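You operate a simulated robot arm through the tools that you are given. There is no shell and no other tool. Be economical: measure what you need, move in short steps, check, and stop when the job is done.

You run a simulated two-armed robot. Do the job below in one go: nothing can be reset, and whatever is moved stays where it is left.

Task
Start the table: screen on, monitor upright, table light on at mark 3.
Fine: the black knob sets the mark.

Only the result counts: the job must be done as asked and must still hold three seconds after the hand-in. Knocking over, shifting, dropping, spilling or breaking anything else fails it.

Robot
Two 6-joint arms with two-finger grippers on one trunk, on a base that drives. Base frame: it is fixed to the floor where the robot stands at the start and does not move with it; the origin is under the middle of the robot, x ahead of it, y to its left, z up. Readings come in cm, degrees, newtons and seconds.
The left shoulder is at the start at [3.9, 15.5, 134.2], the right one opposite. With the tool pointing down near the work surface each hand reaches from about 38 to 66 cm from the robot's upright axis, wherever it stands, measured 20 degrees to its own side. Places, roughly: black knob [120, -10, 80]; check key [60, 20, 90]; clear key [60, 20, 90]; enter key [70, 20, 90]; green rocker switch [110, -10, 80]; magnifier arm [40, 0, 120]; monitor [70, 40, 120]; on off key [50, 20, 90]; red rocker switch [40, -10, 90]. Payload 2.45 kg a hand.
Tool frame (each hand has its own): the origin (TCP) lies between the finger pads and is the grasp point; the fingertips stand 3 cm ahead of it; z points along the fingers, y is the line along which they close. The gripper opens to 10.6 cm. The gripper's body begins 7.9 cm behind the TCP.
Orientation is that of the tool frame in the base frame, as a unit quaternion [x, y, z, w]. With the fingers straight down and closing along the base's y, the tool's x points along the base's -x, its y along +y and its z along -z.

Tools
- The arms move only by the tool servo_tool. It takes "left_steps", "right_steps" or both (then of equal length, played together; a hand with none holds still); each is a list of rows, each a list of 6 numbers: the shift along the base's x, y, z in cm, then the turn, a rotation vector about the base's x, y, z in degrees. In form: [[tx, ty, tz, wx, wy, wz], ...]. A call has 1 to 10 rows; each row shifts and turns the commanded pose from where the row before left it. "left_hand" and "right_hand" are, for a hand that has rows, the closure in counts, from 0 (fully open) to 255 (shut), set as the call begins (left out, the last holds). Each row takes 0.2 s and may step no farther than 5 cm and 8.6 degrees from the row before; otherwise, or with a gripper value out of range, the whole call is refused. Where a pose cannot be reached the arm comes as near as it can. A force on the tool above 40 N (or 10 N above the force at the start of the call, whichever is more), or a blocked arm, ends the call early, and 0.2 s more pass. The fingers move at their own pace (about 4.5 cm/s each) and stop on an object; they squeeze with about 35 N. The grip force told is the motor's: it shows also when the fingers shut on nothing. Time passes only in rows, and 0.2 s behind the last, so rows that do not move let the fingers close. The reply holds the time, the measured pose of the TCP, the force on the tool along the base axes, the opening and the grip force, in the units named above and with some noise, with the torque about the TCP (base axes, N m) and any sound that the robot's microphone picked up.
- Cameras (640 x 400 px; columns grow to the right, rows downward): "scene" is now at [11.49, 3.36, 153.07]; the picture's right is [0.36, -0.93, 0.00], its down [-0.39, -0.15, -0.91] and it looks along [0.85, 0.33, -0.42] (base axes); focal length 214 px, centre (320, 200). "left" rides on the left gripper at [7.6, 0.2, -10.6] in its tool frame; the picture's right is [-0.02, 1.00, 0.00], its down [-0.78, -0.02, -0.62] and it looks along [-0.62, -0.01, 0.78] (tool axes); focal length 247 px, centre (320, 200). "right" rides on the right gripper at [7.6, -0.2, -10.6] in its tool frame; the picture's right is [0.02, 1.00, 0.00], its down [-0.78, 0.02, -0.62] and it looks along [-0.62, 0.01, 0.78] (tool axes); focal length 247 px, centre (320, 200). There is no depth. A picture from a camera that has moved, and an enlarged one, comes with that camera's place and axes in the base frame and with its lens.
- capture(camera): a new picture of that camera. No time passes.
- move_column(by): slides the trunk up (or, below 0, down) by that many cm; the arms and the scene camera ride with it, the base frame stays. It gives what a move gives, with no picture.
- steer(legs): drives the robot by 1 to 6 legs, each [ahead, left, turn to the left] in cm, cm and degrees, along the robot's own axes; the way and the turn of a leg run together, so that a leg with both is an arc; at most 150 cm and 180 degrees a leg. The arms and the cameras ride along, it lands a little off, and it stops where it bumps. It gives what a move gives.
- aim_head(pan, tilt): turns the head with the scene camera to pan (to the left, within 80 degrees either way) and tilt (down, from -29 to 69), counted from straight ahead of the robot. It gives what a move gives.
- enlarge(camera, box): a new picture of the part [left, top, right, bottom] of that camera's present view, enlarged. No time passes.
- close_job(): hands the job in; it is judged then, once.

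Go step by step. Nothing tells you exact positions but the pictures and the camera data: compare them with the known pose of the tool, close in by small moves and look again before you grip or let go. The budget is 120 turns and 88 pictures, counting those below and the enlarged ones. Unless the task says otherwise, let go and move clear before handing in, and close with one line.

The tools are called after "Request:" as a command line: name --argument value ..., lists and objects as JSON in quotes. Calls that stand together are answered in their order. servo_tool: Moves the arms, as the interface text tells. Its arguments: {"type":"object","properties":{"left_steps":{"type":"array","items":{"type":"array","items":{"type":"number"}}},"left_hand":{"type":"number"},"right_steps":{"type":"array","items":{"type":"array","items":{"type":"number"}}},"right_hand":{"type":"number"}},"required":[]} The other tools are called the same way: move_column (by) slides the trunk up or down; steer (legs) drives the base; aim_head (pan, tilt) turns the head that bears the scene camera; capture (camera) takes a picture; enlarge (camera, box) takes an enlarged picture of a part of a camera's view; close_job () hands the job in.

At the start:

```text
t: 0.0
left_tcp_pos: [41.79, 29.1, 100.06]
left_tool_rot: [0.0, 1.0, 0.0, 0.0]
left_ft_force: [-0.8, -1.3, 0.2]
left_wrist_torque: [-0.01, 0.0, -0.01]
left_grip_width: 10.59
left_grasp_force: 0.1
right_tcp_pos: [43.82, -8.05, 156.52]
right_tool_rot: [0.001, 1.0, 0.0, 0.001]
right_ft_force: [-0.3, 0.2, -0.1]
right_wrist_torque: [0.0, -0.02, -0.01]
right_grip_width: 10.6
right_grasp_force: 0.2
trunk travel left (down, up): [-45.4, 5.2]
robot x, y, heading: [0.12, 0.4, 0.0]
head pan, tilt: [21.3, 24.7]
```

scene: 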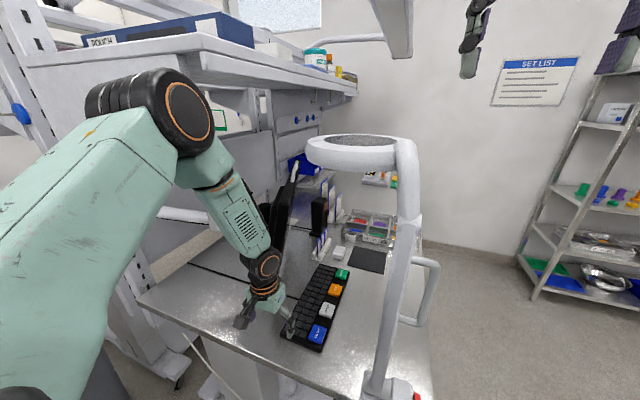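
right: 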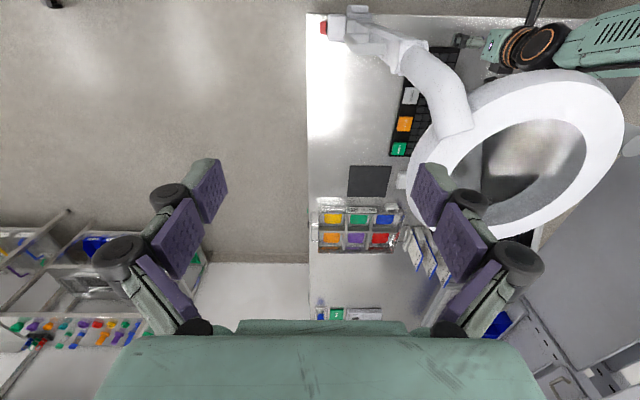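
left: 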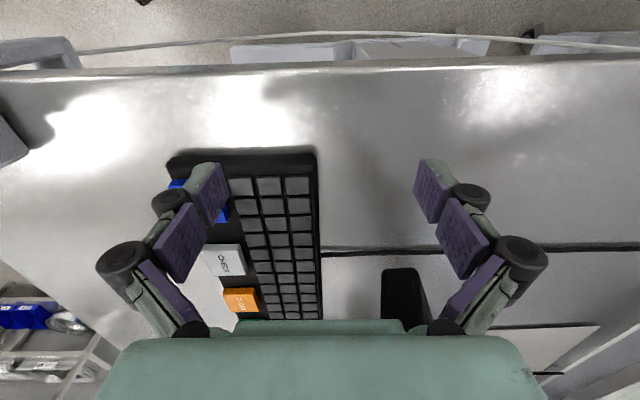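

I see a bench with a keypad, a monitor, a magnifier lamp and a "SET LIST" on the wall. I'll look closer at these first.

Request:
enlarge --camera "scene" --box '[480, 40, 600, 115]'

Request:
enlarge --camera "scene" --box '[230, 130, 470, 280]'

Request:
enlarge --camera "scene" --box '[230, 250, 470, 400]'

```text
5.33 times, centred on (540, 78) of scene
camera zoom: at [11.49, 3.36, 153.07], right [0.36, -0.93, 0.0], down [-0.39, -0.15, -0.91], along [0.85, 0.33, -0.42], focal length 1144 px, centre (-853, 853)
```

zoom: 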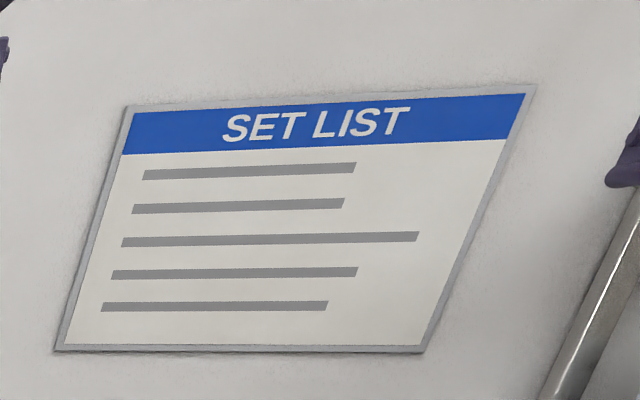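

```text
2.67 times, centred on (350, 205) of scene
camera zoom: at [11.49, 3.36, 153.07], right [0.36, -0.93, 0.0], down [-0.39, -0.15, -0.91], along [0.85, 0.33, -0.42], focal length 572 px, centre (240, 187)
```

zoom: 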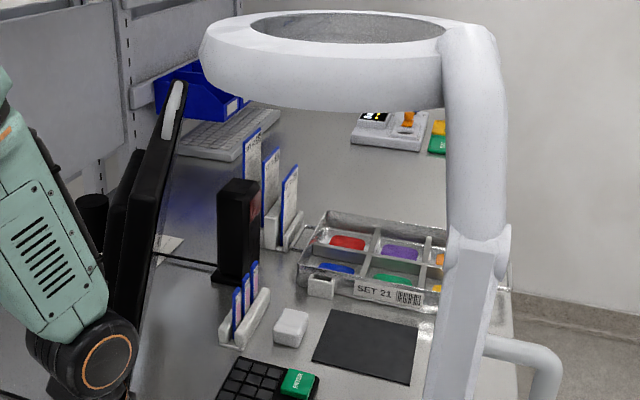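

```text
2.67 times, centred on (350, 325) of scene
camera zoom: at [11.49, 3.36, 153.07], right [0.36, -0.93, 0.0], down [-0.39, -0.15, -0.91], along [0.85, 0.33, -0.42], focal length 572 px, centre (240, -133)
```

zoom: 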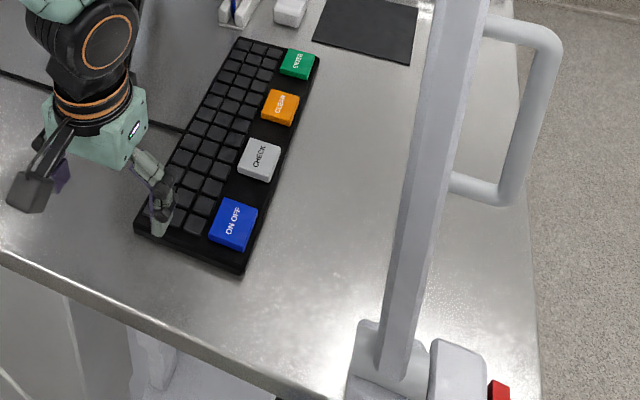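

The on/off key is near (48, 18, 93). The magnifier ring is above it at about z 140, so I'll lower the trunk and come in underneath. First I move the right hand out to the side and raise the left hand.

Request:
servo_tool --right_steps '[[0, -5, 0, 0, 0, 0], [0, -5, 0, 0, 0, 0], [0, -5, 0, 0, 0, 0], [0, -3, 0, 0, 0, 0]]' --left_steps '[[-1, 2, 4, 0, 0, 0], [0, 0, 4, 0, 0, 0], [0, 0, 4, 0, 0, 0], [0, 0, 0, 0, 0, 0]]' --left_hand 255 --right_hand 255

Request:
move_column --by -12

Request:
capture --camera "scene"

Request:
capture --camera "right"

Request:
capture --camera "left"

```text
t: 1.0
left_tcp_pos: [40.91, 31.04, 111.85]
left_tool_rot: [-0.001, 1.0, 0.0, -0.001]
left_ft_force: [-0.5, 0.6, -0.3]
left_wrist_torque: [0.02, 0.05, 0.02]
left_grip_width: 1.95
left_grasp_force: 1.3
right_tcp_pos: [44.03, -26.22, 156.48]
right_tool_rot: [0.0, 1.0, -0.001, -0.001]
right_ft_force: [0.7, 0.1, -0.7]
right_wrist_torque: [0.0, 0.03, 0.04]
right_grip_width: 1.99
right_grasp_force: 1.8
trunk travel left (down, up): [-45.4, 5.2]
robot x, y, heading: [-0.03, -0.15, -0.1]
head pan, tilt: [21.3, 24.7]
```

```text
t: 2.5
left_tcp_pos: [40.96, 31.15, 99.64]
left_tool_rot: [0.0, 1.0, -0.001, 0.0]
left_ft_force: [-0.1, 0.7, 0.2]
left_wrist_torque: [-0.02, 0.0, -0.01]
left_grip_width: 0.03
left_grasp_force: 28.6
right_tcp_pos: [44.0, -25.8, 144.44]
right_tool_rot: [0.001, 1.0, -0.001, -0.001]
right_ft_force: [0.3, 0.0, 0.8]
right_wrist_torque: [-0.02, -0.01, 0.01]
right_grip_width: 0.0
right_grasp_force: 28.8
trunk travel left (down, up): [-33.4, 17.2]
robot x, y, heading: [0.21, -0.39, 0.0]
head pan, tilt: [21.3, 24.7]
```

```text
81 pictures are left
camera scene: at [11.63, 3.5, 140.93], right [0.36, -0.93, 0.0], down [-0.39, -0.15, -0.91], along [0.85, 0.33, -0.42], focal length 214 px, centre (320, 200)
```

scene: 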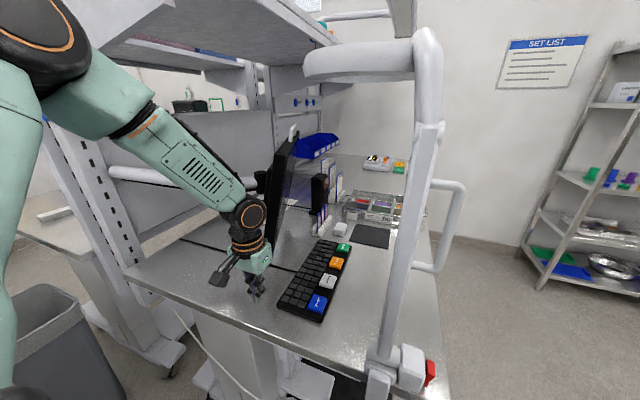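

```text
80 pictures are left
camera right: at [36.12, -26.11, 155.01], right [-0.02, 1.0, 0.0], down [0.78, 0.02, 0.62], along [0.62, 0.01, -0.78], focal length 247 px, centre (320, 200)
```

right: 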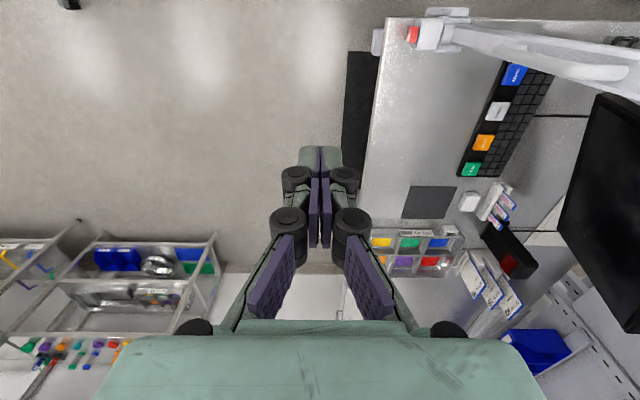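

```text
79 pictures are left
camera left: at [33.26, 31.32, 110.4], right [0.02, 1.0, 0.0], down [0.78, -0.02, 0.62], along [0.62, -0.01, -0.78], focal length 247 px, centre (320, 200)
```

left: 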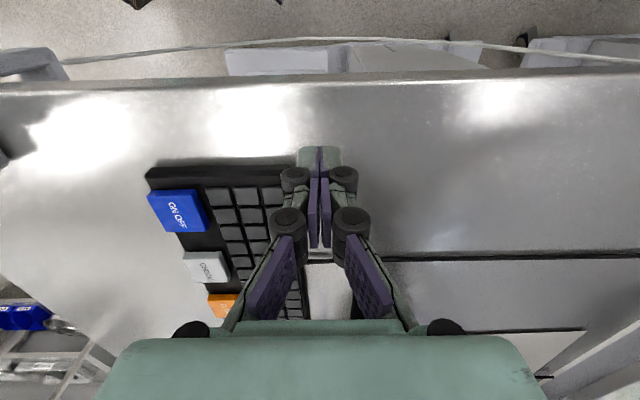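

On/off key triangulated at (47.9, 18.1, about 93). The forearm now sits well below the ring, so I move above the key.

Request:
servo_tool --left_steps '[[2, -3, 1, 0, 0, 0], [2, -4, 1, 0, 0, 0], [2, -4, 0, 0, 0, 0], [1, -2, 0, 0, 0, 0], [0, 0, 0, 0, 0, 0]]'

Request:
capture --camera "left"

Request:
capture --camera "scene"

```text
t: 3.7
left_tcp_pos: [48.0, 18.08, 101.69]
left_tool_rot: [0.0, 1.0, 0.0, -0.001]
left_ft_force: [0.1, -0.4, 0.1]
left_wrist_torque: [-0.01, -0.01, 0.01]
left_grip_width: 0.0
left_grasp_force: 28.5
right_tcp_pos: [43.92, -26.23, 144.5]
right_tool_rot: [0.0, 1.0, 0.001, 0.0]
right_ft_force: [0.3, -0.3, -0.5]
right_wrist_torque: [-0.01, 0.02, 0.03]
right_grip_width: 0.0
right_grasp_force: 28.8
trunk travel left (down, up): [-33.4, 17.2]
robot x, y, heading: [0.11, 0.32, -0.1]
head pan, tilt: [21.3, 24.7]
```

```text
78 pictures are left
camera left: at [40.35, 18.27, 112.35], right [0.02, 1.0, 0.0], down [0.78, -0.02, 0.62], along [0.62, -0.01, -0.78], focal length 247 px, centre (320, 200)
```

left: 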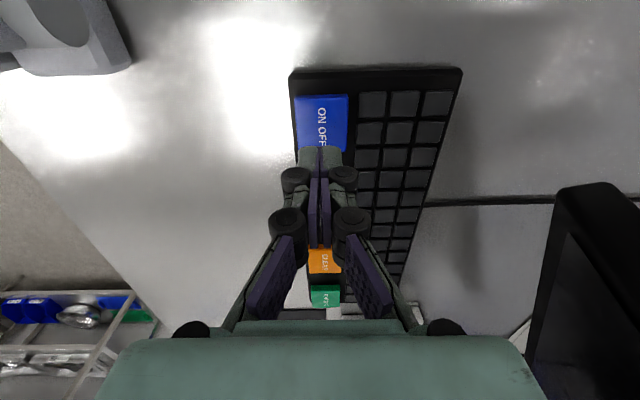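

```text
77 pictures are left
camera scene: at [11.67, 3.36, 140.94], right [0.36, -0.93, 0.0], down [-0.39, -0.15, -0.91], along [0.85, 0.33, -0.42], focal length 214 px, centre (320, 200)
```

scene: 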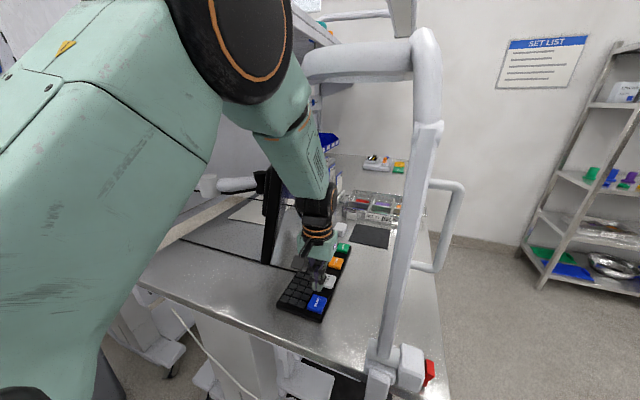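

Aligned over the blue key. Pressing down in small steps.

Request:
servo_tool --left_steps '[[0, 0.2, -2, 0, 0, 0], [0, 0, -2, 0, 0, 0], [0, 0, -1, 0, 0, 0], [0, 0, -0.4, 0, 0, 0], [0, 0, -0.3, 0, 0, 0]]'

```text
t: 4.9
left_tcp_pos: [47.81, 18.3, 96.19]
left_tool_rot: [0.001, 1.0, 0.001, 0.0]
left_ft_force: [-2.3, 0.2, 4.3]
left_wrist_torque: [-0.01, 0.04, -0.01]
left_grip_width: 0.61
left_grasp_force: 28.6
right_tcp_pos: [43.8, -26.16, 144.46]
right_tool_rot: [0.0, 1.0, 0.0, 0.0]
right_ft_force: [0.3, -0.3, -0.3]
right_wrist_torque: [-0.01, 0.06, 0.0]
right_grip_width: 0.0
right_grasp_force: 28.7
trunk travel left (down, up): [-33.4, 17.2]
robot x, y, heading: [-0.15, 0.39, 0.1]
head pan, tilt: [21.3, 24.7]
heard: click
```

A click sounded with only light force. I'll lift and check the screen.

Request:
servo_tool --left_steps '[[0, 0, 2, 0, 0, 0], [0, 0, 3, 0, 0, 0], [0, 0, 2, 0, 0, 0]]'

Request:
capture --camera "right"

Request:
capture --camera "left"

```text
t: 5.7
left_tcp_pos: [48.04, 18.25, 103.11]
left_tool_rot: [0.0, 1.0, 0.0, 0.0]
left_ft_force: [-0.6, 0.0, -0.1]
left_wrist_torque: [-0.01, -0.04, 0.01]
left_grip_width: 0.01
left_grasp_force: 28.9
right_tcp_pos: [43.81, -26.12, 144.51]
right_tool_rot: [-0.001, 1.0, 0.0, 0.002]
right_ft_force: [0.4, -0.7, 0.4]
right_wrist_torque: [0.03, -0.02, -0.01]
right_grip_width: 0.0
right_grasp_force: 28.5
trunk travel left (down, up): [-33.4, 17.2]
robot x, y, heading: [0.13, 0.2, -0.3]
head pan, tilt: [21.3, 24.7]
```

```text
76 pictures are left
camera right: at [35.97, -26.26, 155.04], right [-0.02, 1.0, 0.0], down [0.78, 0.02, 0.62], along [0.62, 0.01, -0.78], focal length 247 px, centre (320, 200)
```

right: 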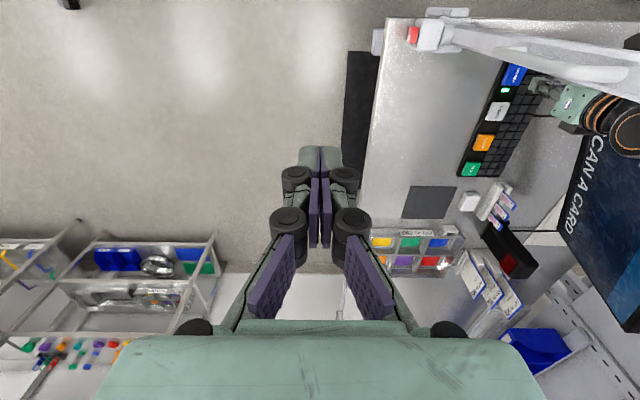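

```text
75 pictures are left
camera left: at [40.24, 18.42, 113.77], right [0.02, 1.0, 0.0], down [0.78, -0.02, 0.62], along [0.62, -0.01, -0.78], focal length 247 px, centre (320, 200)
```

left: 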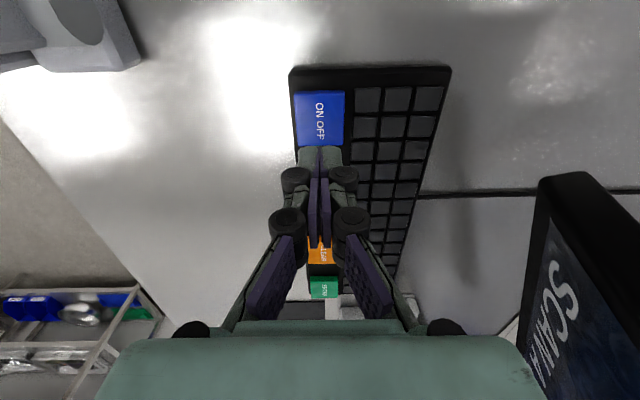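

The screen is on ("SCAN A CARD"). Next is the monitor, which seems to lean about 19° toward -y. I'll pull the left hand back for a clear view and aim the head at it.

Request:
servo_tool --left_steps '[[-3, 0, 4, 0, 0, 0], [-4, 0, 4, 0, 0, 0], [-4, 3, 4, 0, 0, 0], [-3, 4, 4, 0, 0, 0], [0, 4, 4, 0, 0, 0]]'

Request:
aim_head --pan 30 --tilt 25

Request:
capture --camera "scene"

Request:
capture --camera "right"

Request:
capture --camera "left"

```text
refused: row 2 steps farther than a row can; nothing moved
```

```text
t: 6.4
left_tcp_pos: [48.04, 18.27, 103.14]
left_tool_rot: [-0.001, 1.0, 0.0, 0.0]
left_ft_force: [0.4, -0.4, 0.0]
left_wrist_torque: [0.01, 0.05, -0.02]
left_grip_width: 0.0
left_grasp_force: 29.0
right_tcp_pos: [43.75, -26.02, 144.55]
right_tool_rot: [0.0, 1.0, 0.0, 0.0]
right_ft_force: [-0.6, 0.2, 0.3]
right_wrist_torque: [0.0, -0.01, 0.02]
right_grip_width: 0.05
right_grasp_force: 28.8
trunk travel left (down, up): [-33.4, 17.2]
robot x, y, heading: [-0.03, -0.17, -0.0]
head pan, tilt: [30.0, 25.0]
```

```text
74 pictures are left
camera scene: at [10.94, 4.65, 140.9], right [0.5, -0.87, 0.0], down [-0.37, -0.21, -0.91], along [0.79, 0.45, -0.42], focal length 214 px, centre (320, 200)
```

scene: 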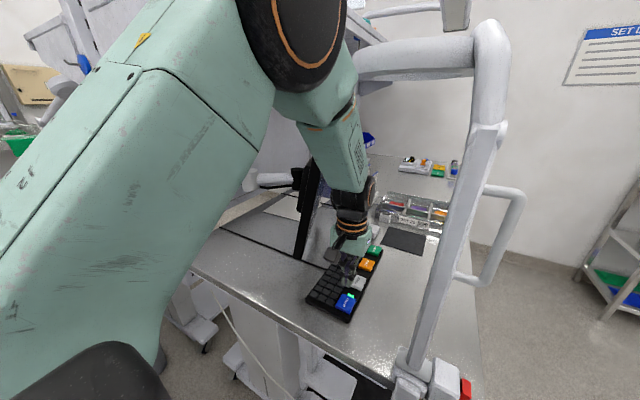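

```text
73 pictures are left
camera right: at [36.03, -26.23, 155.02], right [-0.02, 1.0, 0.0], down [0.78, 0.02, 0.62], along [0.62, 0.01, -0.78], focal length 247 px, centre (320, 200)
```

right: 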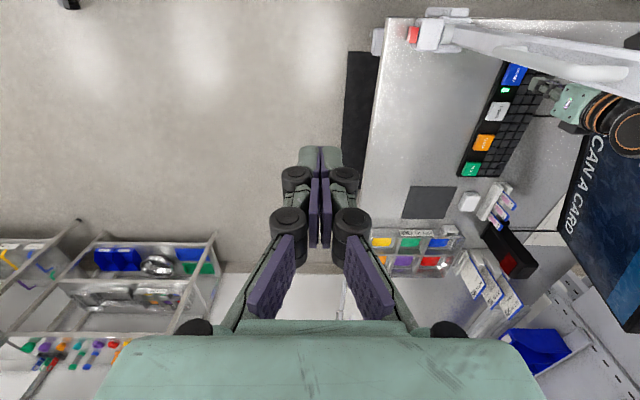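

```text
72 pictures are left
camera left: at [40.28, 18.45, 113.71], right [0.02, 1.0, 0.0], down [0.78, -0.02, 0.62], along [0.62, -0.01, -0.78], focal length 247 px, centre (320, 200)
```

left: 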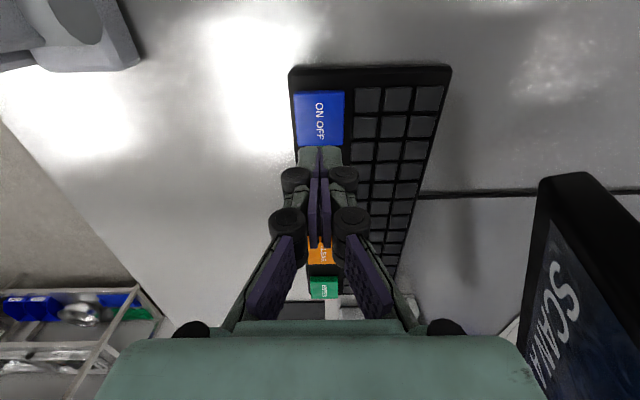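

The monitor is yawed about 20° and leans forward roughly 13°. The knob is on the user's side (-y) of the table, so I'll go round there and do both jobs from that side. First I back out and look right.

Request:
steer --legs '[[-25, 0, 0]]'

Request:
aim_head --pan -45 --tilt 30

Request:
capture --camera "scene"

```text
t: 10.2
left_tcp_pos: [23.32, 18.32, 102.71]
left_tool_rot: [0.001, 1.0, -0.001, -0.003]
left_ft_force: [0.3, 0.9, -0.2]
left_wrist_torque: [-0.02, 0.0, 0.0]
left_grip_width: 0.01
left_grasp_force: 28.8
right_tcp_pos: [19.31, -25.89, 144.4]
right_tool_rot: [0.001, 1.0, -0.002, -0.003]
right_ft_force: [-0.3, 0.8, -0.6]
right_wrist_torque: [-0.06, 0.07, 0.0]
right_grip_width: 0.0
right_grasp_force: 28.3
trunk travel left (down, up): [-33.4, 17.2]
robot x, y, heading: [-25.34, 0.2, -0.2]
head pan, tilt: [30.0, 25.0]
```

```text
t: 11.7
left_tcp_pos: [22.87, 18.08, 103.11]
left_tool_rot: [0.0, 1.0, 0.001, 0.0]
left_ft_force: [-0.1, -0.9, -0.4]
left_wrist_torque: [-0.01, -0.01, 0.01]
left_grip_width: 0.0
left_grasp_force: 28.9
right_tcp_pos: [18.57, -26.22, 144.53]
right_tool_rot: [0.0, 1.0, -0.001, 0.0]
right_ft_force: [0.3, -0.9, 0.2]
right_wrist_torque: [-0.01, -0.04, -0.01]
right_grip_width: 0.01
right_grasp_force: 29.3
trunk travel left (down, up): [-33.4, 17.2]
robot x, y, heading: [-25.22, 0.56, -0.2]
head pan, tilt: [-45.0, 30.0]
```

```text
71 pictures are left
camera scene: at [-16.02, -6.54, 140.1], right [-0.71, -0.71, 0.0], down [-0.35, 0.36, -0.87], along [0.61, -0.61, -0.5], focal length 214 px, centre (320, 200)
```

scene: 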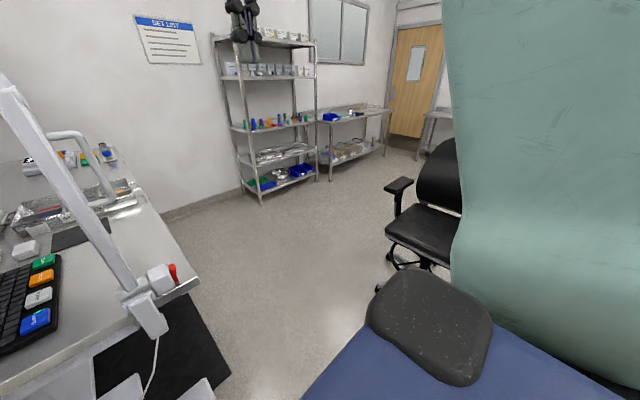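

The floor is clear up to about y=-115 (the chair is beyond that). I'll drive to the user's side at y≈-73, facing +y.

Request:
steer --legs '[[0, -73, 0], [0, 0, 90], [0, -95, 0]]'

Request:
aim_head --pan 0 --tilt 25

Request:
capture --camera "scene"

```text
t: 43.5
left_tcp_pos: [50.8, -24.7, 103.05]
left_tool_rot: [0.713, -0.701, 0.0, 0.002]
left_ft_force: [1.3, -0.2, -0.8]
left_wrist_torque: [-0.02, 0.06, -0.01]
left_grip_width: 0.0
left_grasp_force: 28.6
right_tcp_pos: [95.38, -28.01, 144.27]
right_tool_rot: [0.713, -0.701, 0.0, 0.001]
right_ft_force: [1.1, 1.1, 0.1]
right_wrist_torque: [-0.03, 0.08, -0.01]
right_grip_width: 0.0
right_grasp_force: 28.7
trunk travel left (down, up): [-33.4, 17.2]
robot x, y, heading: [69.79, -72.45, 90.7]
head pan, tilt: [-45.0, 30.0]
```

```text
t: 44.6
left_tcp_pos: [50.42, -24.95, 103.1]
left_tool_rot: [0.713, -0.701, 0.0, -0.001]
left_ft_force: [0.5, 0.0, 0.2]
left_wrist_torque: [0.02, -0.04, -0.03]
left_grip_width: 0.0
left_grasp_force: 28.8
right_tcp_pos: [94.8, -28.42, 144.6]
right_tool_rot: [0.713, -0.701, 0.001, -0.002]
right_ft_force: [0.0, -0.6, 0.4]
right_wrist_torque: [0.02, 0.01, 0.0]
right_grip_width: 0.0
right_grasp_force: 28.5
trunk travel left (down, up): [-33.4, 17.2]
robot x, y, heading: [69.2, -72.57, 90.9]
head pan, tilt: [0.0, 25.0]
```

```text
70 pictures are left
camera scene: at [69.2, -60.71, 140.93], right [1.0, 0.02, 0.0], down [0.01, -0.42, -0.91], along [-0.01, 0.91, -0.42], focal length 214 px, centre (320, 200)
```

scene: 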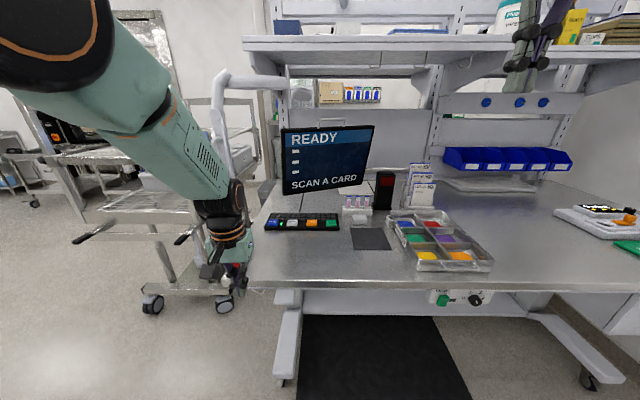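

Now I have a clear view: the monitor from the front, and the panel with the green rocker and black knob under the table edge. I'll zoom in on both.

Request:
enlarge --camera "scene" --box '[418, 280, 514, 340]'

Request:
enlarge --camera "scene" --box '[200, 60, 424, 200]'

```text
6.67 times, centred on (466, 310) of scene
camera zoom: at [69.2, -60.71, 140.93], right [1.0, 0.02, 0.0], down [0.01, -0.42, -0.91], along [-0.01, 0.91, -0.42], focal length 1430 px, centre (-653, -533)
```

zoom: 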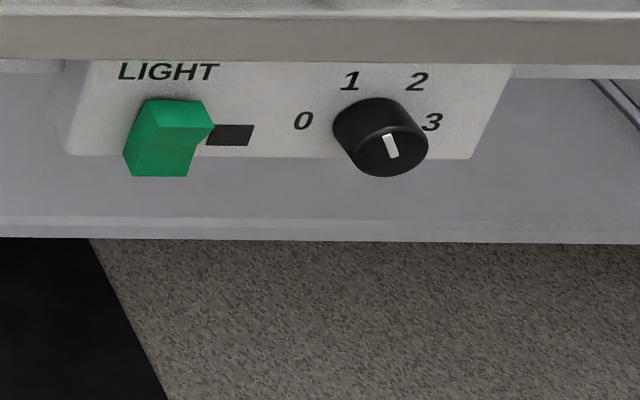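

```text
2.86 times, centred on (312, 130) of scene
camera zoom: at [69.2, -60.71, 140.93], right [1.0, 0.02, 0.0], down [0.01, -0.42, -0.91], along [-0.01, 0.91, -0.42], focal length 613 px, centre (343, 400)
```

zoom: 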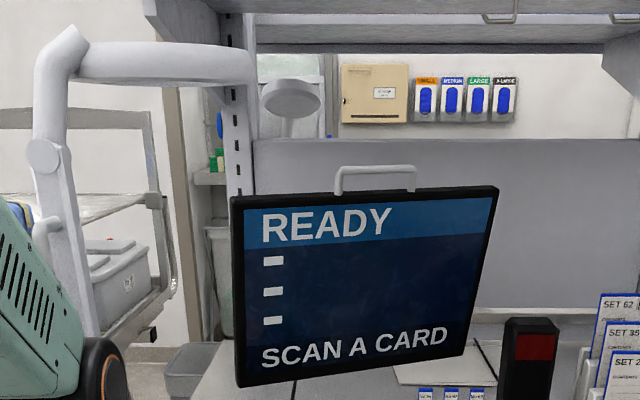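

The monitor geometry is now clear. It leans forward about 15°, its top edge runs from (53, 25, 131) to (92, 41, 131), and it has a handle on top at about (73, 32, 135). I'll slide right so the left arm faces the handle, well clear of the magnifier.

Request:
steer --legs '[[0, -18, -0.9]]'

Request:
servo_tool --left_steps '[[0, -1, 3.5, 8.5, 0, 0], [0, -1, 3.5, 8.5, 0, 0], [0, -1, 3.5, 8.5, 0, 0], [0, -1, 3.5, 8.5, 0, 0], [0, 0, 3.5, 8.5, 0, 0], [0, 0, 3.5, 8.5, 0, 0], [0, 0, 3, 8.5, 0, 0], [0, 0, 3, 8.5, 0, 0], [0, 0, 2, 8.5, 0, 0], [0, 0, 2, 8.5, 0, 0]]'

Request:
capture --camera "scene"

```text
t: 47.6
left_tcp_pos: [69.0, -24.28, 102.91]
left_tool_rot: [0.709, -0.705, 0.003, -0.001]
left_ft_force: [-1.1, -1.2, 0.0]
left_wrist_torque: [-0.01, -0.04, 0.01]
left_grip_width: 0.0
left_grasp_force: 28.4
right_tcp_pos: [113.03, -28.55, 144.73]
right_tool_rot: [0.708, -0.706, 0.002, -0.002]
right_ft_force: [-1.9, 0.1, -0.1]
right_wrist_torque: [0.0, -0.08, 0.02]
right_grip_width: 0.0
right_grasp_force: 29.0
trunk travel left (down, up): [-33.4, 17.2]
robot x, y, heading: [88.2, -72.35, 90.1]
head pan, tilt: [0.0, 25.0]
```

```text
t: 49.8
left_tcp_pos: [72.04, -21.27, 120.0]
left_tool_rot: [-0.567, 0.585, 0.344, 0.467]
left_ft_force: [0.0, 0.6, -1.1]
left_wrist_torque: [0.02, 0.02, -0.02]
left_grip_width: 0.02
left_grasp_force: 28.5
left hand out of reach, approached as far as the arm can: row 3, 4, 5, 6, 7, 8, 9, 10
right_tcp_pos: [113.48, -28.14, 144.47]
right_tool_rot: [0.708, -0.707, 0.002, 0.0]
right_ft_force: [-0.2, -0.1, -0.4]
right_wrist_torque: [0.0, -0.04, -0.01]
right_grip_width: 0.0
right_grasp_force: 28.5
trunk travel left (down, up): [-33.4, 17.2]
robot x, y, heading: [87.93, -72.34, 90.1]
head pan, tilt: [0.0, 25.0]
```

```text
67 pictures are left
camera scene: at [87.81, -60.12, 140.89], right [1.0, 0.0, 0.0], down [0.0, -0.42, -0.91], along [0.0, 0.91, -0.42], focal length 214 px, centre (320, 200)
```

scene: 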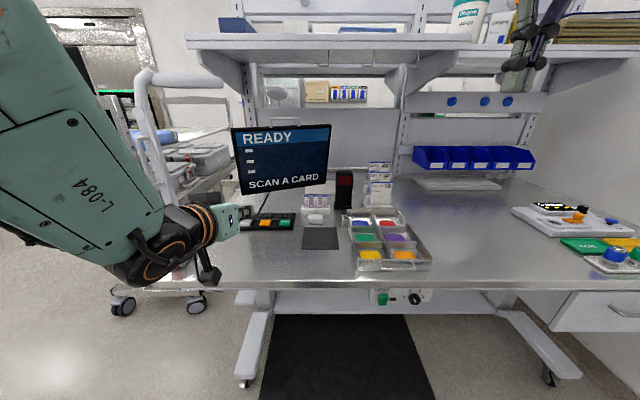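

That pose is too close to the body, so I'll extend the left hand forward.

Request:
servo_tool --left_steps '[[0, 5, 0, 0, 0, 0], [0, 5, 0, 0, 0, 0], [0, 5, 0, 0, 0, 0], [0, 5, 0, 0, 0, 0], [0, 0, 0, 4, 0, 0], [0, 0, 0, 0, 0, 0]]'

Request:
capture --camera "scene"

```text
t: 51.2
left_tcp_pos: [71.96, -1.45, 121.91]
left_tool_rot: [-0.529, 0.6, 0.378, 0.466]
left_ft_force: [-0.5, -0.6, 0.0]
left_wrist_torque: [0.03, 0.0, -0.01]
left_grip_width: 0.0
left_grasp_force: 28.8
left hand out of reach, approached as far as the arm can: row 1, 2, 5
right_tcp_pos: [113.58, -28.49, 144.61]
right_tool_rot: [0.708, -0.706, 0.0, 0.0]
right_ft_force: [-0.3, 0.0, 0.8]
right_wrist_torque: [0.04, 0.0, -0.02]
right_grip_width: 0.03
right_grasp_force: 28.7
trunk travel left (down, up): [-33.4, 17.2]
robot x, y, heading: [87.77, -72.78, 89.8]
head pan, tilt: [0.0, 25.0]
```

```text
66 pictures are left
camera scene: at [87.93, -60.32, 140.91], right [1.0, 0.0, 0.0], down [0.0, -0.42, -0.91], along [0.0, 0.91, -0.42], focal length 214 px, centre (320, 200)
```

scene: 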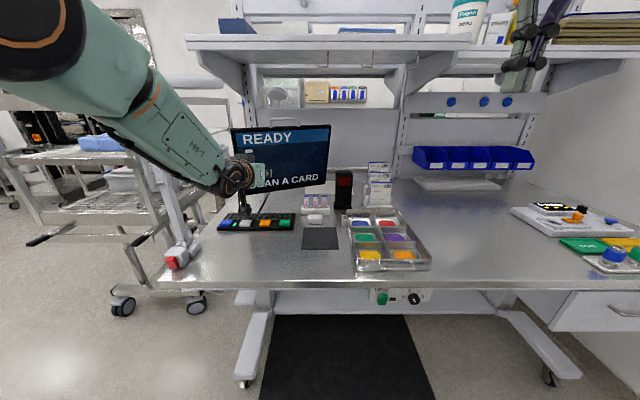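

The hand now points forward. Before driving closer I'll check how far the base sticks out in front, and shift right so the elbow stays away from the magnifier post.

Request:
steer --legs '[[0, -12, 0]]'

Request:
aim_head --pan 0 --tilt 60

Request:
capture --camera "scene"

Request:
capture --camera "left"

```text
t: 53.3
left_tcp_pos: [83.08, -1.33, 121.73]
left_tool_rot: [-0.532, 0.599, 0.376, 0.466]
left_ft_force: [-0.9, 0.2, -0.3]
left_wrist_torque: [0.03, 0.0, -0.05]
left_grip_width: 0.01
left_grasp_force: 29.0
right_tcp_pos: [124.67, -27.98, 144.68]
right_tool_rot: [0.709, -0.705, 0.003, -0.002]
right_ft_force: [-0.3, -0.5, 0.6]
right_wrist_torque: [-0.02, -0.07, 0.0]
right_grip_width: 0.0
right_grasp_force: 28.2
trunk travel left (down, up): [-33.4, 17.2]
robot x, y, heading: [100.42, -72.32, 90.5]
head pan, tilt: [0.0, 25.0]
```

```text
t: 54.3
left_tcp_pos: [83.93, -1.51, 121.93]
left_tool_rot: [-0.531, 0.599, 0.379, 0.465]
left_ft_force: [0.4, 0.7, -0.1]
left_wrist_torque: [0.01, 0.0, 0.02]
left_grip_width: 0.02
left_grasp_force: 28.3
right_tcp_pos: [125.69, -28.31, 144.36]
right_tool_rot: [0.709, -0.705, 0.0, 0.0]
right_ft_force: [0.0, 0.4, -0.2]
right_wrist_torque: [0.04, 0.0, 0.03]
right_grip_width: 0.0
right_grasp_force: 28.6
trunk travel left (down, up): [-33.4, 17.2]
robot x, y, heading: [100.17, -72.47, 90.2]
head pan, tilt: [0.0, 60.0]
```

```text
65 pictures are left
camera scene: at [100.42, -62.85, 135.9], right [1.0, 0.0, 0.0], down [0.0, -0.87, -0.5], along [0.0, 0.5, -0.87], focal length 214 px, centre (320, 200)
```

scene: 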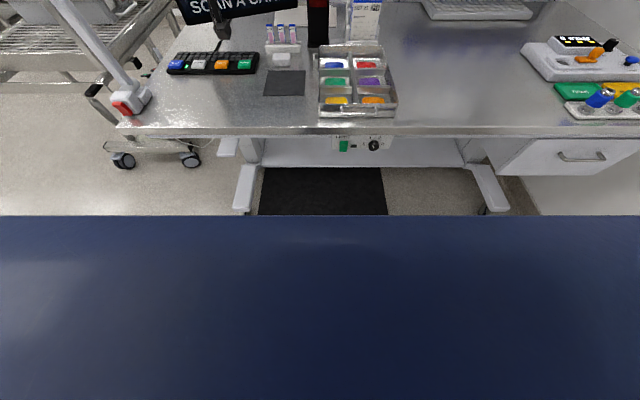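

```text
64 pictures are left
camera left: at [81.96, -13.77, 117.66], right [-0.99, 0.15, -0.02], down [-0.08, -0.37, 0.93], along [0.14, 0.92, 0.38], focal length 247 px, centre (320, 200)
```

left: 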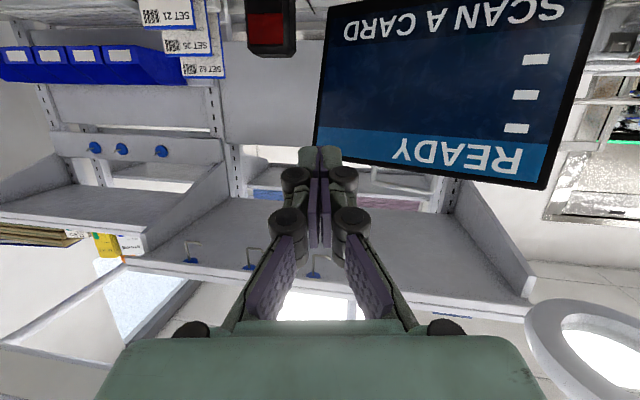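

The body looks slim ahead and nothing is in the way below. I'll raise the hand to z≈128 and drive in 28 cm.

Request:
servo_tool --left_steps '[[0, 0, 3, 0, 0, 0], [0, 0, 3.5, 0, 0, 0], [0, 0, 0, 0, 0, 0]]'

Request:
steer --legs '[[15, 0, 0]]'

Request:
aim_head --pan 25 --tilt 20

Request:
capture --camera "scene"

Request:
capture --camera "left"

```text
t: 55.1
left_tcp_pos: [83.68, -1.34, 128.27]
left_tool_rot: [-0.532, 0.599, 0.378, 0.464]
left_ft_force: [-0.8, 0.6, 0.3]
left_wrist_torque: [0.03, -0.02, 0.02]
left_grip_width: 0.0
left_grasp_force: 28.4
right_tcp_pos: [125.32, -28.08, 144.46]
right_tool_rot: [0.709, -0.705, 0.003, 0.0]
right_ft_force: [-0.1, 0.9, 0.4]
right_wrist_torque: [0.01, 0.0, -0.02]
right_grip_width: 0.0
right_grasp_force: 28.8
trunk travel left (down, up): [-33.4, 17.2]
robot x, y, heading: [100.15, -72.57, 90.2]
head pan, tilt: [0.0, 60.0]
```

```text
t: 57.7
left_tcp_pos: [83.36, 13.16, 128.53]
left_tool_rot: [-0.531, 0.598, 0.377, 0.466]
left_ft_force: [-0.3, 0.7, -0.1]
left_wrist_torque: [-0.04, -0.01, -0.06]
left_grip_width: 0.0
left_grasp_force: 28.7
right_tcp_pos: [124.97, -13.54, 144.71]
right_tool_rot: [0.709, -0.705, 0.0, -0.003]
right_ft_force: [-0.4, -0.1, -0.4]
right_wrist_torque: [0.02, -0.06, 0.0]
right_grip_width: 0.02
right_grasp_force: 28.3
trunk travel left (down, up): [-33.4, 17.2]
robot x, y, heading: [99.94, -57.27, 90.4]
head pan, tilt: [0.0, 60.0]
```

```text
t: 58.8
left_tcp_pos: [83.79, 13.5, 128.4]
left_tool_rot: [-0.532, 0.599, 0.378, 0.464]
left_ft_force: [0.9, 0.0, 0.8]
left_wrist_torque: [0.01, 0.05, 0.05]
left_grip_width: 0.0
left_grasp_force: 29.0
right_tcp_pos: [125.46, -13.29, 144.52]
right_tool_rot: [0.709, -0.705, 0.001, -0.001]
right_ft_force: [0.0, -0.9, 0.2]
right_wrist_torque: [0.01, 0.03, -0.01]
right_grip_width: 0.01
right_grasp_force: 28.7
trunk travel left (down, up): [-33.4, 17.2]
robot x, y, heading: [99.93, -57.12, 90.2]
head pan, tilt: [25.0, 20.0]
```

```text
63 pictures are left
camera scene: at [96.32, -45.72, 141.71], right [0.9, 0.43, 0.0], down [0.14, -0.31, -0.94], along [-0.4, 0.85, -0.34], focal length 214 px, centre (320, 200)
```

scene: 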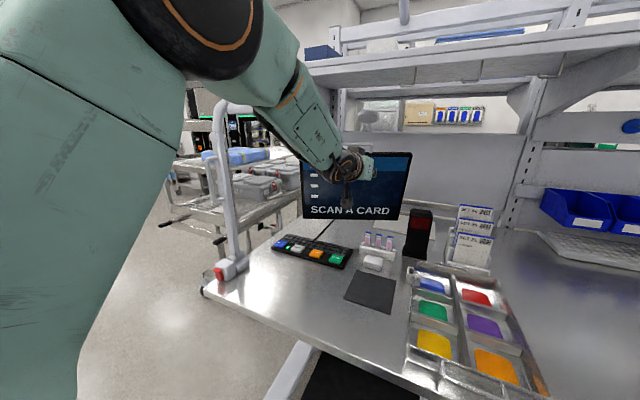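

```text
62 pictures are left
camera left: at [81.88, 1.29, 124.17], right [-0.99, 0.15, -0.02], down [-0.08, -0.37, 0.93], along [0.14, 0.92, 0.38], focal length 247 px, centre (320, 200)
```

left: 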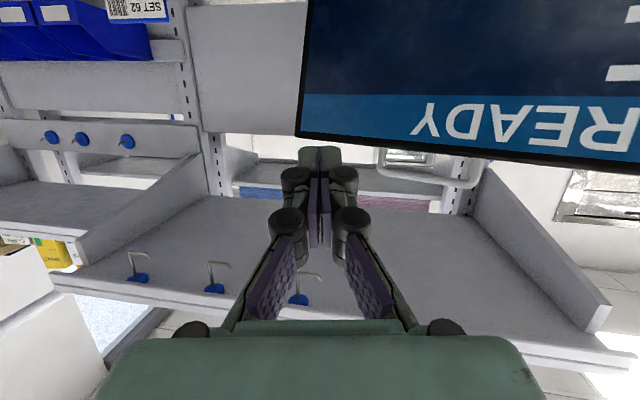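

The tip height (127.5) is just under the top bezel. I'll drive another 12 cm, then extend by small steps until contact.

Request:
steer --legs '[[12, 0, 0]]'

Request:
servo_tool --left_steps '[[-2, 1, 0, 0, 0, 0], [-2, 1, 0, 0, 0, 0], [0, 0, 0, 0, 0, 0]]'

Request:
capture --camera "left"

Request:
capture --camera "scene"

```text
t: 61.0
left_tcp_pos: [83.0, 25.35, 128.59]
left_tool_rot: [-0.532, 0.597, 0.378, 0.467]
left_ft_force: [-1.4, 0.3, 0.9]
left_wrist_torque: [0.0, 0.0, -0.06]
left_grip_width: 0.0
left_grasp_force: 28.9
right_tcp_pos: [124.75, -1.37, 144.84]
right_tool_rot: [0.71, -0.705, -0.001, -0.004]
right_ft_force: [0.1, -0.5, -0.2]
right_wrist_torque: [0.06, -0.05, -0.04]
right_grip_width: 0.0
right_grasp_force: 28.3
trunk travel left (down, up): [-33.4, 17.2]
robot x, y, heading: [99.73, -44.64, 90.4]
head pan, tilt: [25.0, 20.0]
```

```text
t: 61.8
left_tcp_pos: [79.36, 27.39, 128.74]
left_tool_rot: [-0.533, 0.597, 0.379, 0.464]
left_ft_force: [0.2, 0.3, 0.5]
left_wrist_torque: [-0.03, 0.03, 0.02]
left_grip_width: 0.02
left_grasp_force: 28.3
right_tcp_pos: [125.02, -1.46, 144.82]
right_tool_rot: [0.709, -0.705, 0.0, -0.003]
right_ft_force: [0.3, -0.7, 0.2]
right_wrist_torque: [0.07, 0.03, 0.0]
right_grip_width: 0.0
right_grasp_force: 28.8
trunk travel left (down, up): [-33.4, 17.2]
robot x, y, heading: [99.93, -44.83, 90.4]
head pan, tilt: [25.0, 20.0]
```

```text
61 pictures are left
camera left: at [77.55, 15.18, 124.44], right [-0.99, 0.15, -0.02], down [-0.08, -0.37, 0.93], along [0.13, 0.92, 0.38], focal length 247 px, centre (320, 200)
```

left: 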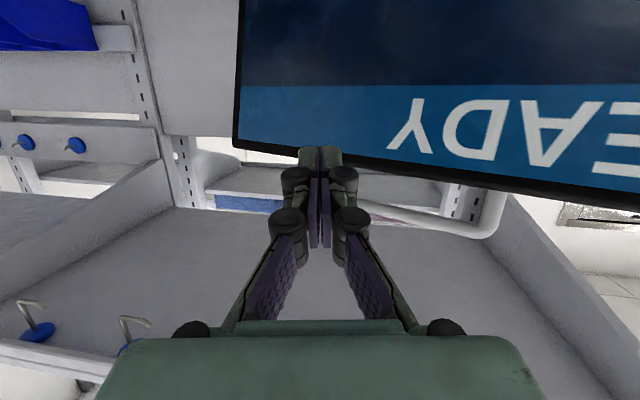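

```text
60 pictures are left
camera scene: at [96.04, -33.55, 141.75], right [0.9, 0.43, 0.0], down [0.15, -0.31, -0.94], along [-0.4, 0.85, -0.34], focal length 214 px, centre (320, 200)
```

scene: 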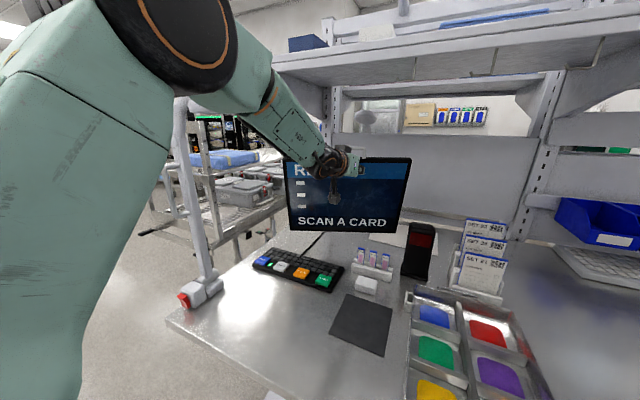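

Tip is about 6 cm from the top bezel. Extending forward slowly.

Request:
servo_tool --left_steps '[[0, 2, 0, 0, 0, 0], [0, 2, 0, 0, 0, 0], [0, 1, 0, 0, 0, 0], [-0.2, 0.7, 0, 0, 0, 0], [-0.2, 0.7, 0, 0, 0, 0], [-0.2, 0.7, 0, 0, 0, 0], [0, 0, 0, 0, 0, 0]]'

Request:
capture --camera "left"

```text
t: 63.4
left_tcp_pos: [78.67, 34.98, 128.47]
left_tool_rot: [-0.533, 0.598, 0.379, 0.464]
left_ft_force: [-0.1, -0.1, -0.4]
left_wrist_torque: [0.01, -0.01, -0.01]
left_grip_width: 0.03
left_grasp_force: 28.6
right_tcp_pos: [125.08, -0.8, 144.51]
right_tool_rot: [0.709, -0.705, 0.002, -0.002]
right_ft_force: [0.2, -0.5, 0.1]
right_wrist_torque: [0.02, -0.02, 0.04]
right_grip_width: 0.0
right_grasp_force: 29.0
trunk travel left (down, up): [-33.4, 17.2]
robot x, y, heading: [100.38, -44.51, 90.2]
head pan, tilt: [25.0, 20.0]
```

```text
59 pictures are left
camera left: at [76.9, 22.7, 124.14], right [-0.99, 0.15, -0.02], down [-0.08, -0.37, 0.93], along [0.13, 0.92, 0.37], focal length 247 px, centre (320, 200)
```

left: 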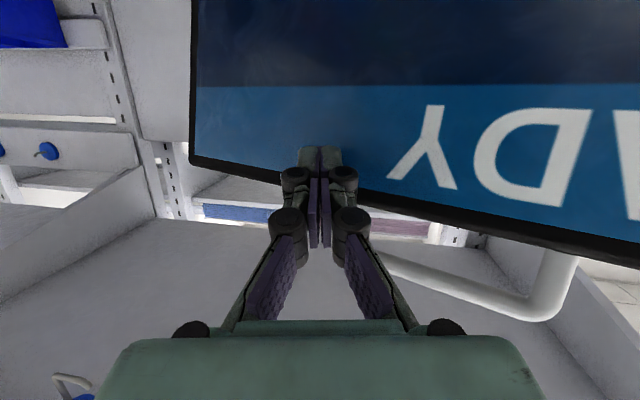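

No force yet, but nearly touching. Continuing to push.

Request:
servo_tool --left_steps '[[0, 0.7, 0, 0, 0, 0], [0, 0.7, 0, 0, 0, 0], [-0.1, 0.7, 0, 0, 0, 0], [-0.1, 0.7, 0, 0, 0, 0]]'

Request:
capture --camera "left"

Request:
capture --camera "scene"

```text
t: 64.4
left_tcp_pos: [78.68, 37.36, 128.92]
left_tool_rot: [-0.532, 0.597, 0.38, 0.465]
left_ft_force: [2.4, -11.0, 5.1]
left_wrist_torque: [0.2, 0.03, -0.02]
left_grip_width: 0.02
left_grasp_force: 28.4
right_tcp_pos: [125.04, -1.29, 144.71]
right_tool_rot: [0.709, -0.705, -0.002, -0.003]
right_ft_force: [0.1, 0.6, -1.0]
right_wrist_torque: [-0.01, 0.0, 0.0]
right_grip_width: 0.0
right_grasp_force: 28.7
trunk travel left (down, up): [-33.4, 17.2]
robot x, y, heading: [100.09, -44.76, 90.6]
head pan, tilt: [25.0, 20.0]
```

```text
58 pictures are left
camera left: at [76.78, 25.12, 124.56], right [-0.99, 0.15, -0.02], down [-0.08, -0.37, 0.92], along [0.13, 0.91, 0.38], focal length 247 px, centre (320, 200)
```

left: 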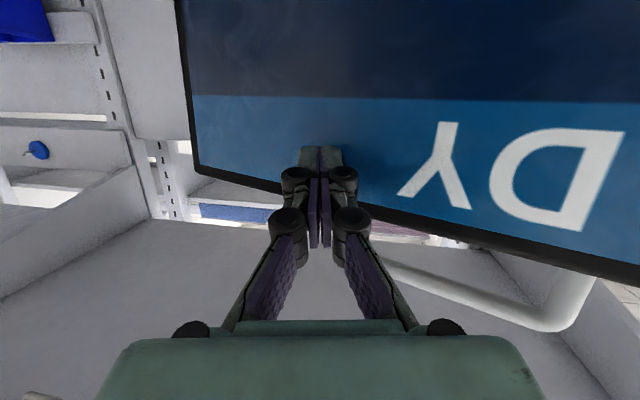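

```text
57 pictures are left
camera scene: at [96.09, -33.54, 141.75], right [0.9, 0.43, 0.0], down [0.15, -0.31, -0.94], along [-0.4, 0.85, -0.34], focal length 214 px, centre (320, 200)
```

scene: 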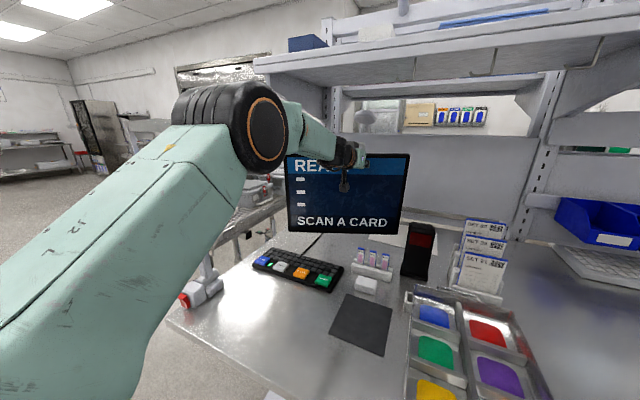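

The monitor is tilting with about 11 N. Continuing.

Request:
servo_tool --left_steps '[[-0.1, 0.7, 0, 0, 0, 0], [-0.1, 0.7, 0, 0, 0, 0], [-0.1, 0.7, 0, 0, 0, 0], [0, 0, 0, 0, 0, 0]]'

Request:
enlarge --camera "scene" --box '[268, 140, 428, 240]'

```text
t: 65.4
left_tcp_pos: [78.4, 39.4, 128.72]
left_tool_rot: [-0.532, 0.598, 0.38, 0.465]
left_ft_force: [3.4, -9.2, 6.1]
left_wrist_torque: [0.26, 0.04, -0.09]
left_grip_width: 0.01
left_grasp_force: 28.4
right_tcp_pos: [125.2, -1.38, 144.62]
right_tool_rot: [0.71, -0.705, -0.002, -0.002]
right_ft_force: [-0.5, -0.1, 0.0]
right_wrist_torque: [-0.01, 0.01, 0.03]
right_grip_width: 0.0
right_grasp_force: 28.4
trunk travel left (down, up): [-33.4, 17.2]
robot x, y, heading: [100.31, -44.59, 90.4]
head pan, tilt: [25.0, 20.0]
```

```text
4.00 times, centred on (348, 190) of scene
camera zoom: at [96.13, -33.49, 141.74], right [0.9, 0.43, 0.0], down [0.15, -0.31, -0.94], along [-0.4, 0.85, -0.34], focal length 858 px, centre (208, 240)
```

zoom: 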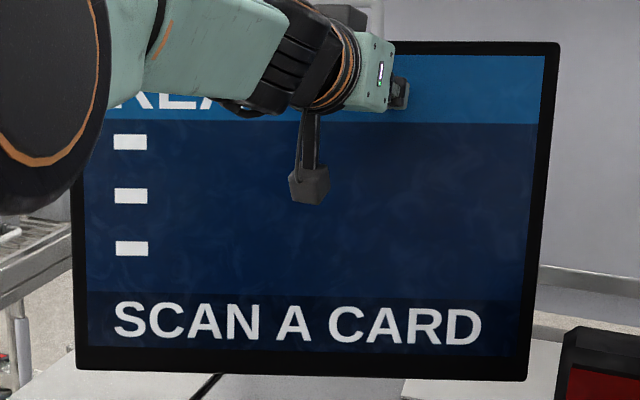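

By estimate the monitor was leaning about 9° and should now be close to upright. I'll retract and drive back to measure it properly.

Request:
servo_tool --left_steps '[[0, -2, 0, 0, 0, 0], [0, -4, 0, 0, 0, 0], [0, -4, 0, 0, 0, 0]]'

Request:
steer --legs '[[-26, 0, 0]]'

Request:
aim_head --pan 10 --tilt 15

Request:
capture --camera "scene"

```text
t: 66.2
left_tcp_pos: [78.15, 29.38, 128.55]
left_tool_rot: [-0.532, 0.597, 0.379, 0.465]
left_ft_force: [0.3, 0.4, 0.0]
left_wrist_torque: [0.0, 0.0, -0.01]
left_grip_width: 0.0
left_grasp_force: 28.3
right_tcp_pos: [125.01, -1.3, 144.67]
right_tool_rot: [0.71, -0.704, 0.0, -0.003]
right_ft_force: [-0.2, -0.5, 0.5]
right_wrist_torque: [0.03, 0.01, -0.02]
right_grip_width: 0.01
right_grasp_force: 27.8
trunk travel left (down, up): [-33.4, 17.2]
robot x, y, heading: [100.08, -44.54, 90.4]
head pan, tilt: [25.0, 20.0]
```

```text
t: 70.0
left_tcp_pos: [78.55, 4.69, 128.19]
left_tool_rot: [-0.533, 0.599, 0.378, 0.463]
left_ft_force: [0.7, -0.6, 0.6]
left_wrist_torque: [-0.04, 0.0, 0.02]
left_grip_width: 0.0
left_grasp_force: 28.3
right_tcp_pos: [125.45, -25.91, 144.36]
right_tool_rot: [0.71, -0.704, 0.0, 0.0]
right_ft_force: [0.2, 0.4, 0.1]
right_wrist_torque: [0.0, -0.01, -0.03]
right_grip_width: 0.0
right_grasp_force: 28.4
trunk travel left (down, up): [-33.4, 17.2]
robot x, y, heading: [100.21, -70.3, 90.5]
head pan, tilt: [25.0, 20.0]
```

```text
t: 70.8
left_tcp_pos: [78.16, 3.88, 128.68]
left_tool_rot: [-0.532, 0.597, 0.379, 0.466]
left_ft_force: [-0.1, -0.4, 0.4]
left_wrist_torque: [-0.03, 0.0, -0.04]
left_grip_width: 0.0
left_grasp_force: 28.3
right_tcp_pos: [125.06, -27.04, 144.83]
right_tool_rot: [0.71, -0.705, -0.001, -0.004]
right_ft_force: [-1.0, -0.9, 0.2]
right_wrist_torque: [0.1, -0.06, 0.02]
right_grip_width: 0.0
right_grasp_force: 28.9
trunk travel left (down, up): [-33.4, 17.2]
robot x, y, heading: [100.29, -69.75, 90.5]
head pan, tilt: [10.0, 15.0]
```

```text
55 pictures are left
camera scene: at [98.29, -58.55, 142.56], right [0.98, 0.18, 0.0], down [0.05, -0.25, -0.97], along [-0.17, 0.95, -0.26], focal length 214 px, centre (320, 200)
```

scene: 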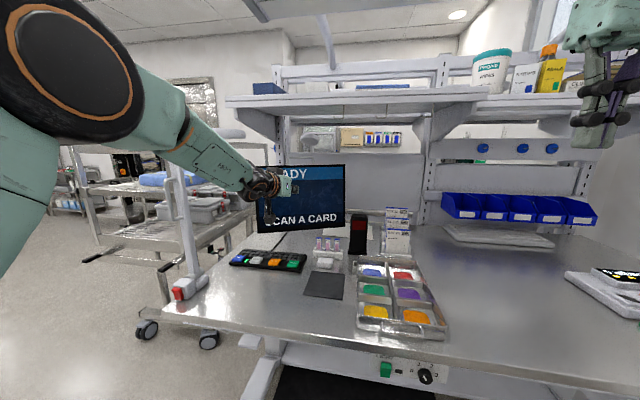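

The arm hides the monitor's top-left corner, so I'll fold the left hand back to tool-down.

Request:
servo_tool --left_steps '[[0, -3, -2, -8, 0, 0], [0, -3, -2, -8, 0, 0], [0, -3, -2, -8, 0, 0], [0, -3, -2, -8, 0, 0], [0, -3, -2, -8, 0, 0], [0, -3, -2, -8, 0, 0], [0, -3, -2, -8, 0, 0], [0, -3, -2, -8, 0, 0], [0, 0, 0, -8, 0, 0]]'

Request:
capture --camera "scene"

```text
t: 72.8
left_tcp_pos: [78.27, -19.79, 112.41]
left_tool_rot: [-0.704, 0.706, -0.047, 0.062]
left_ft_force: [-1.1, 0.1, 1.1]
left_wrist_torque: [0.01, 0.02, -0.01]
left_grip_width: 0.01
left_grasp_force: 29.1
right_tcp_pos: [125.15, -26.6, 144.63]
right_tool_rot: [0.71, -0.705, 0.0, -0.002]
right_ft_force: [-0.5, -0.2, 0.3]
right_wrist_torque: [0.03, -0.03, -0.02]
right_grip_width: 0.02
right_grasp_force: 28.7
trunk travel left (down, up): [-33.4, 17.2]
robot x, y, heading: [100.21, -70.39, 90.4]
head pan, tilt: [10.0, 15.0]
```

```text
54 pictures are left
camera scene: at [98.43, -58.11, 142.53], right [0.98, 0.18, 0.0], down [0.05, -0.25, -0.97], along [-0.17, 0.95, -0.26], focal length 214 px, centre (320, 200)
```

scene: 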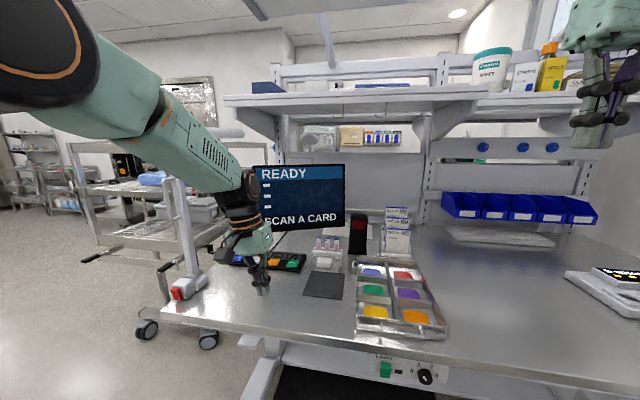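

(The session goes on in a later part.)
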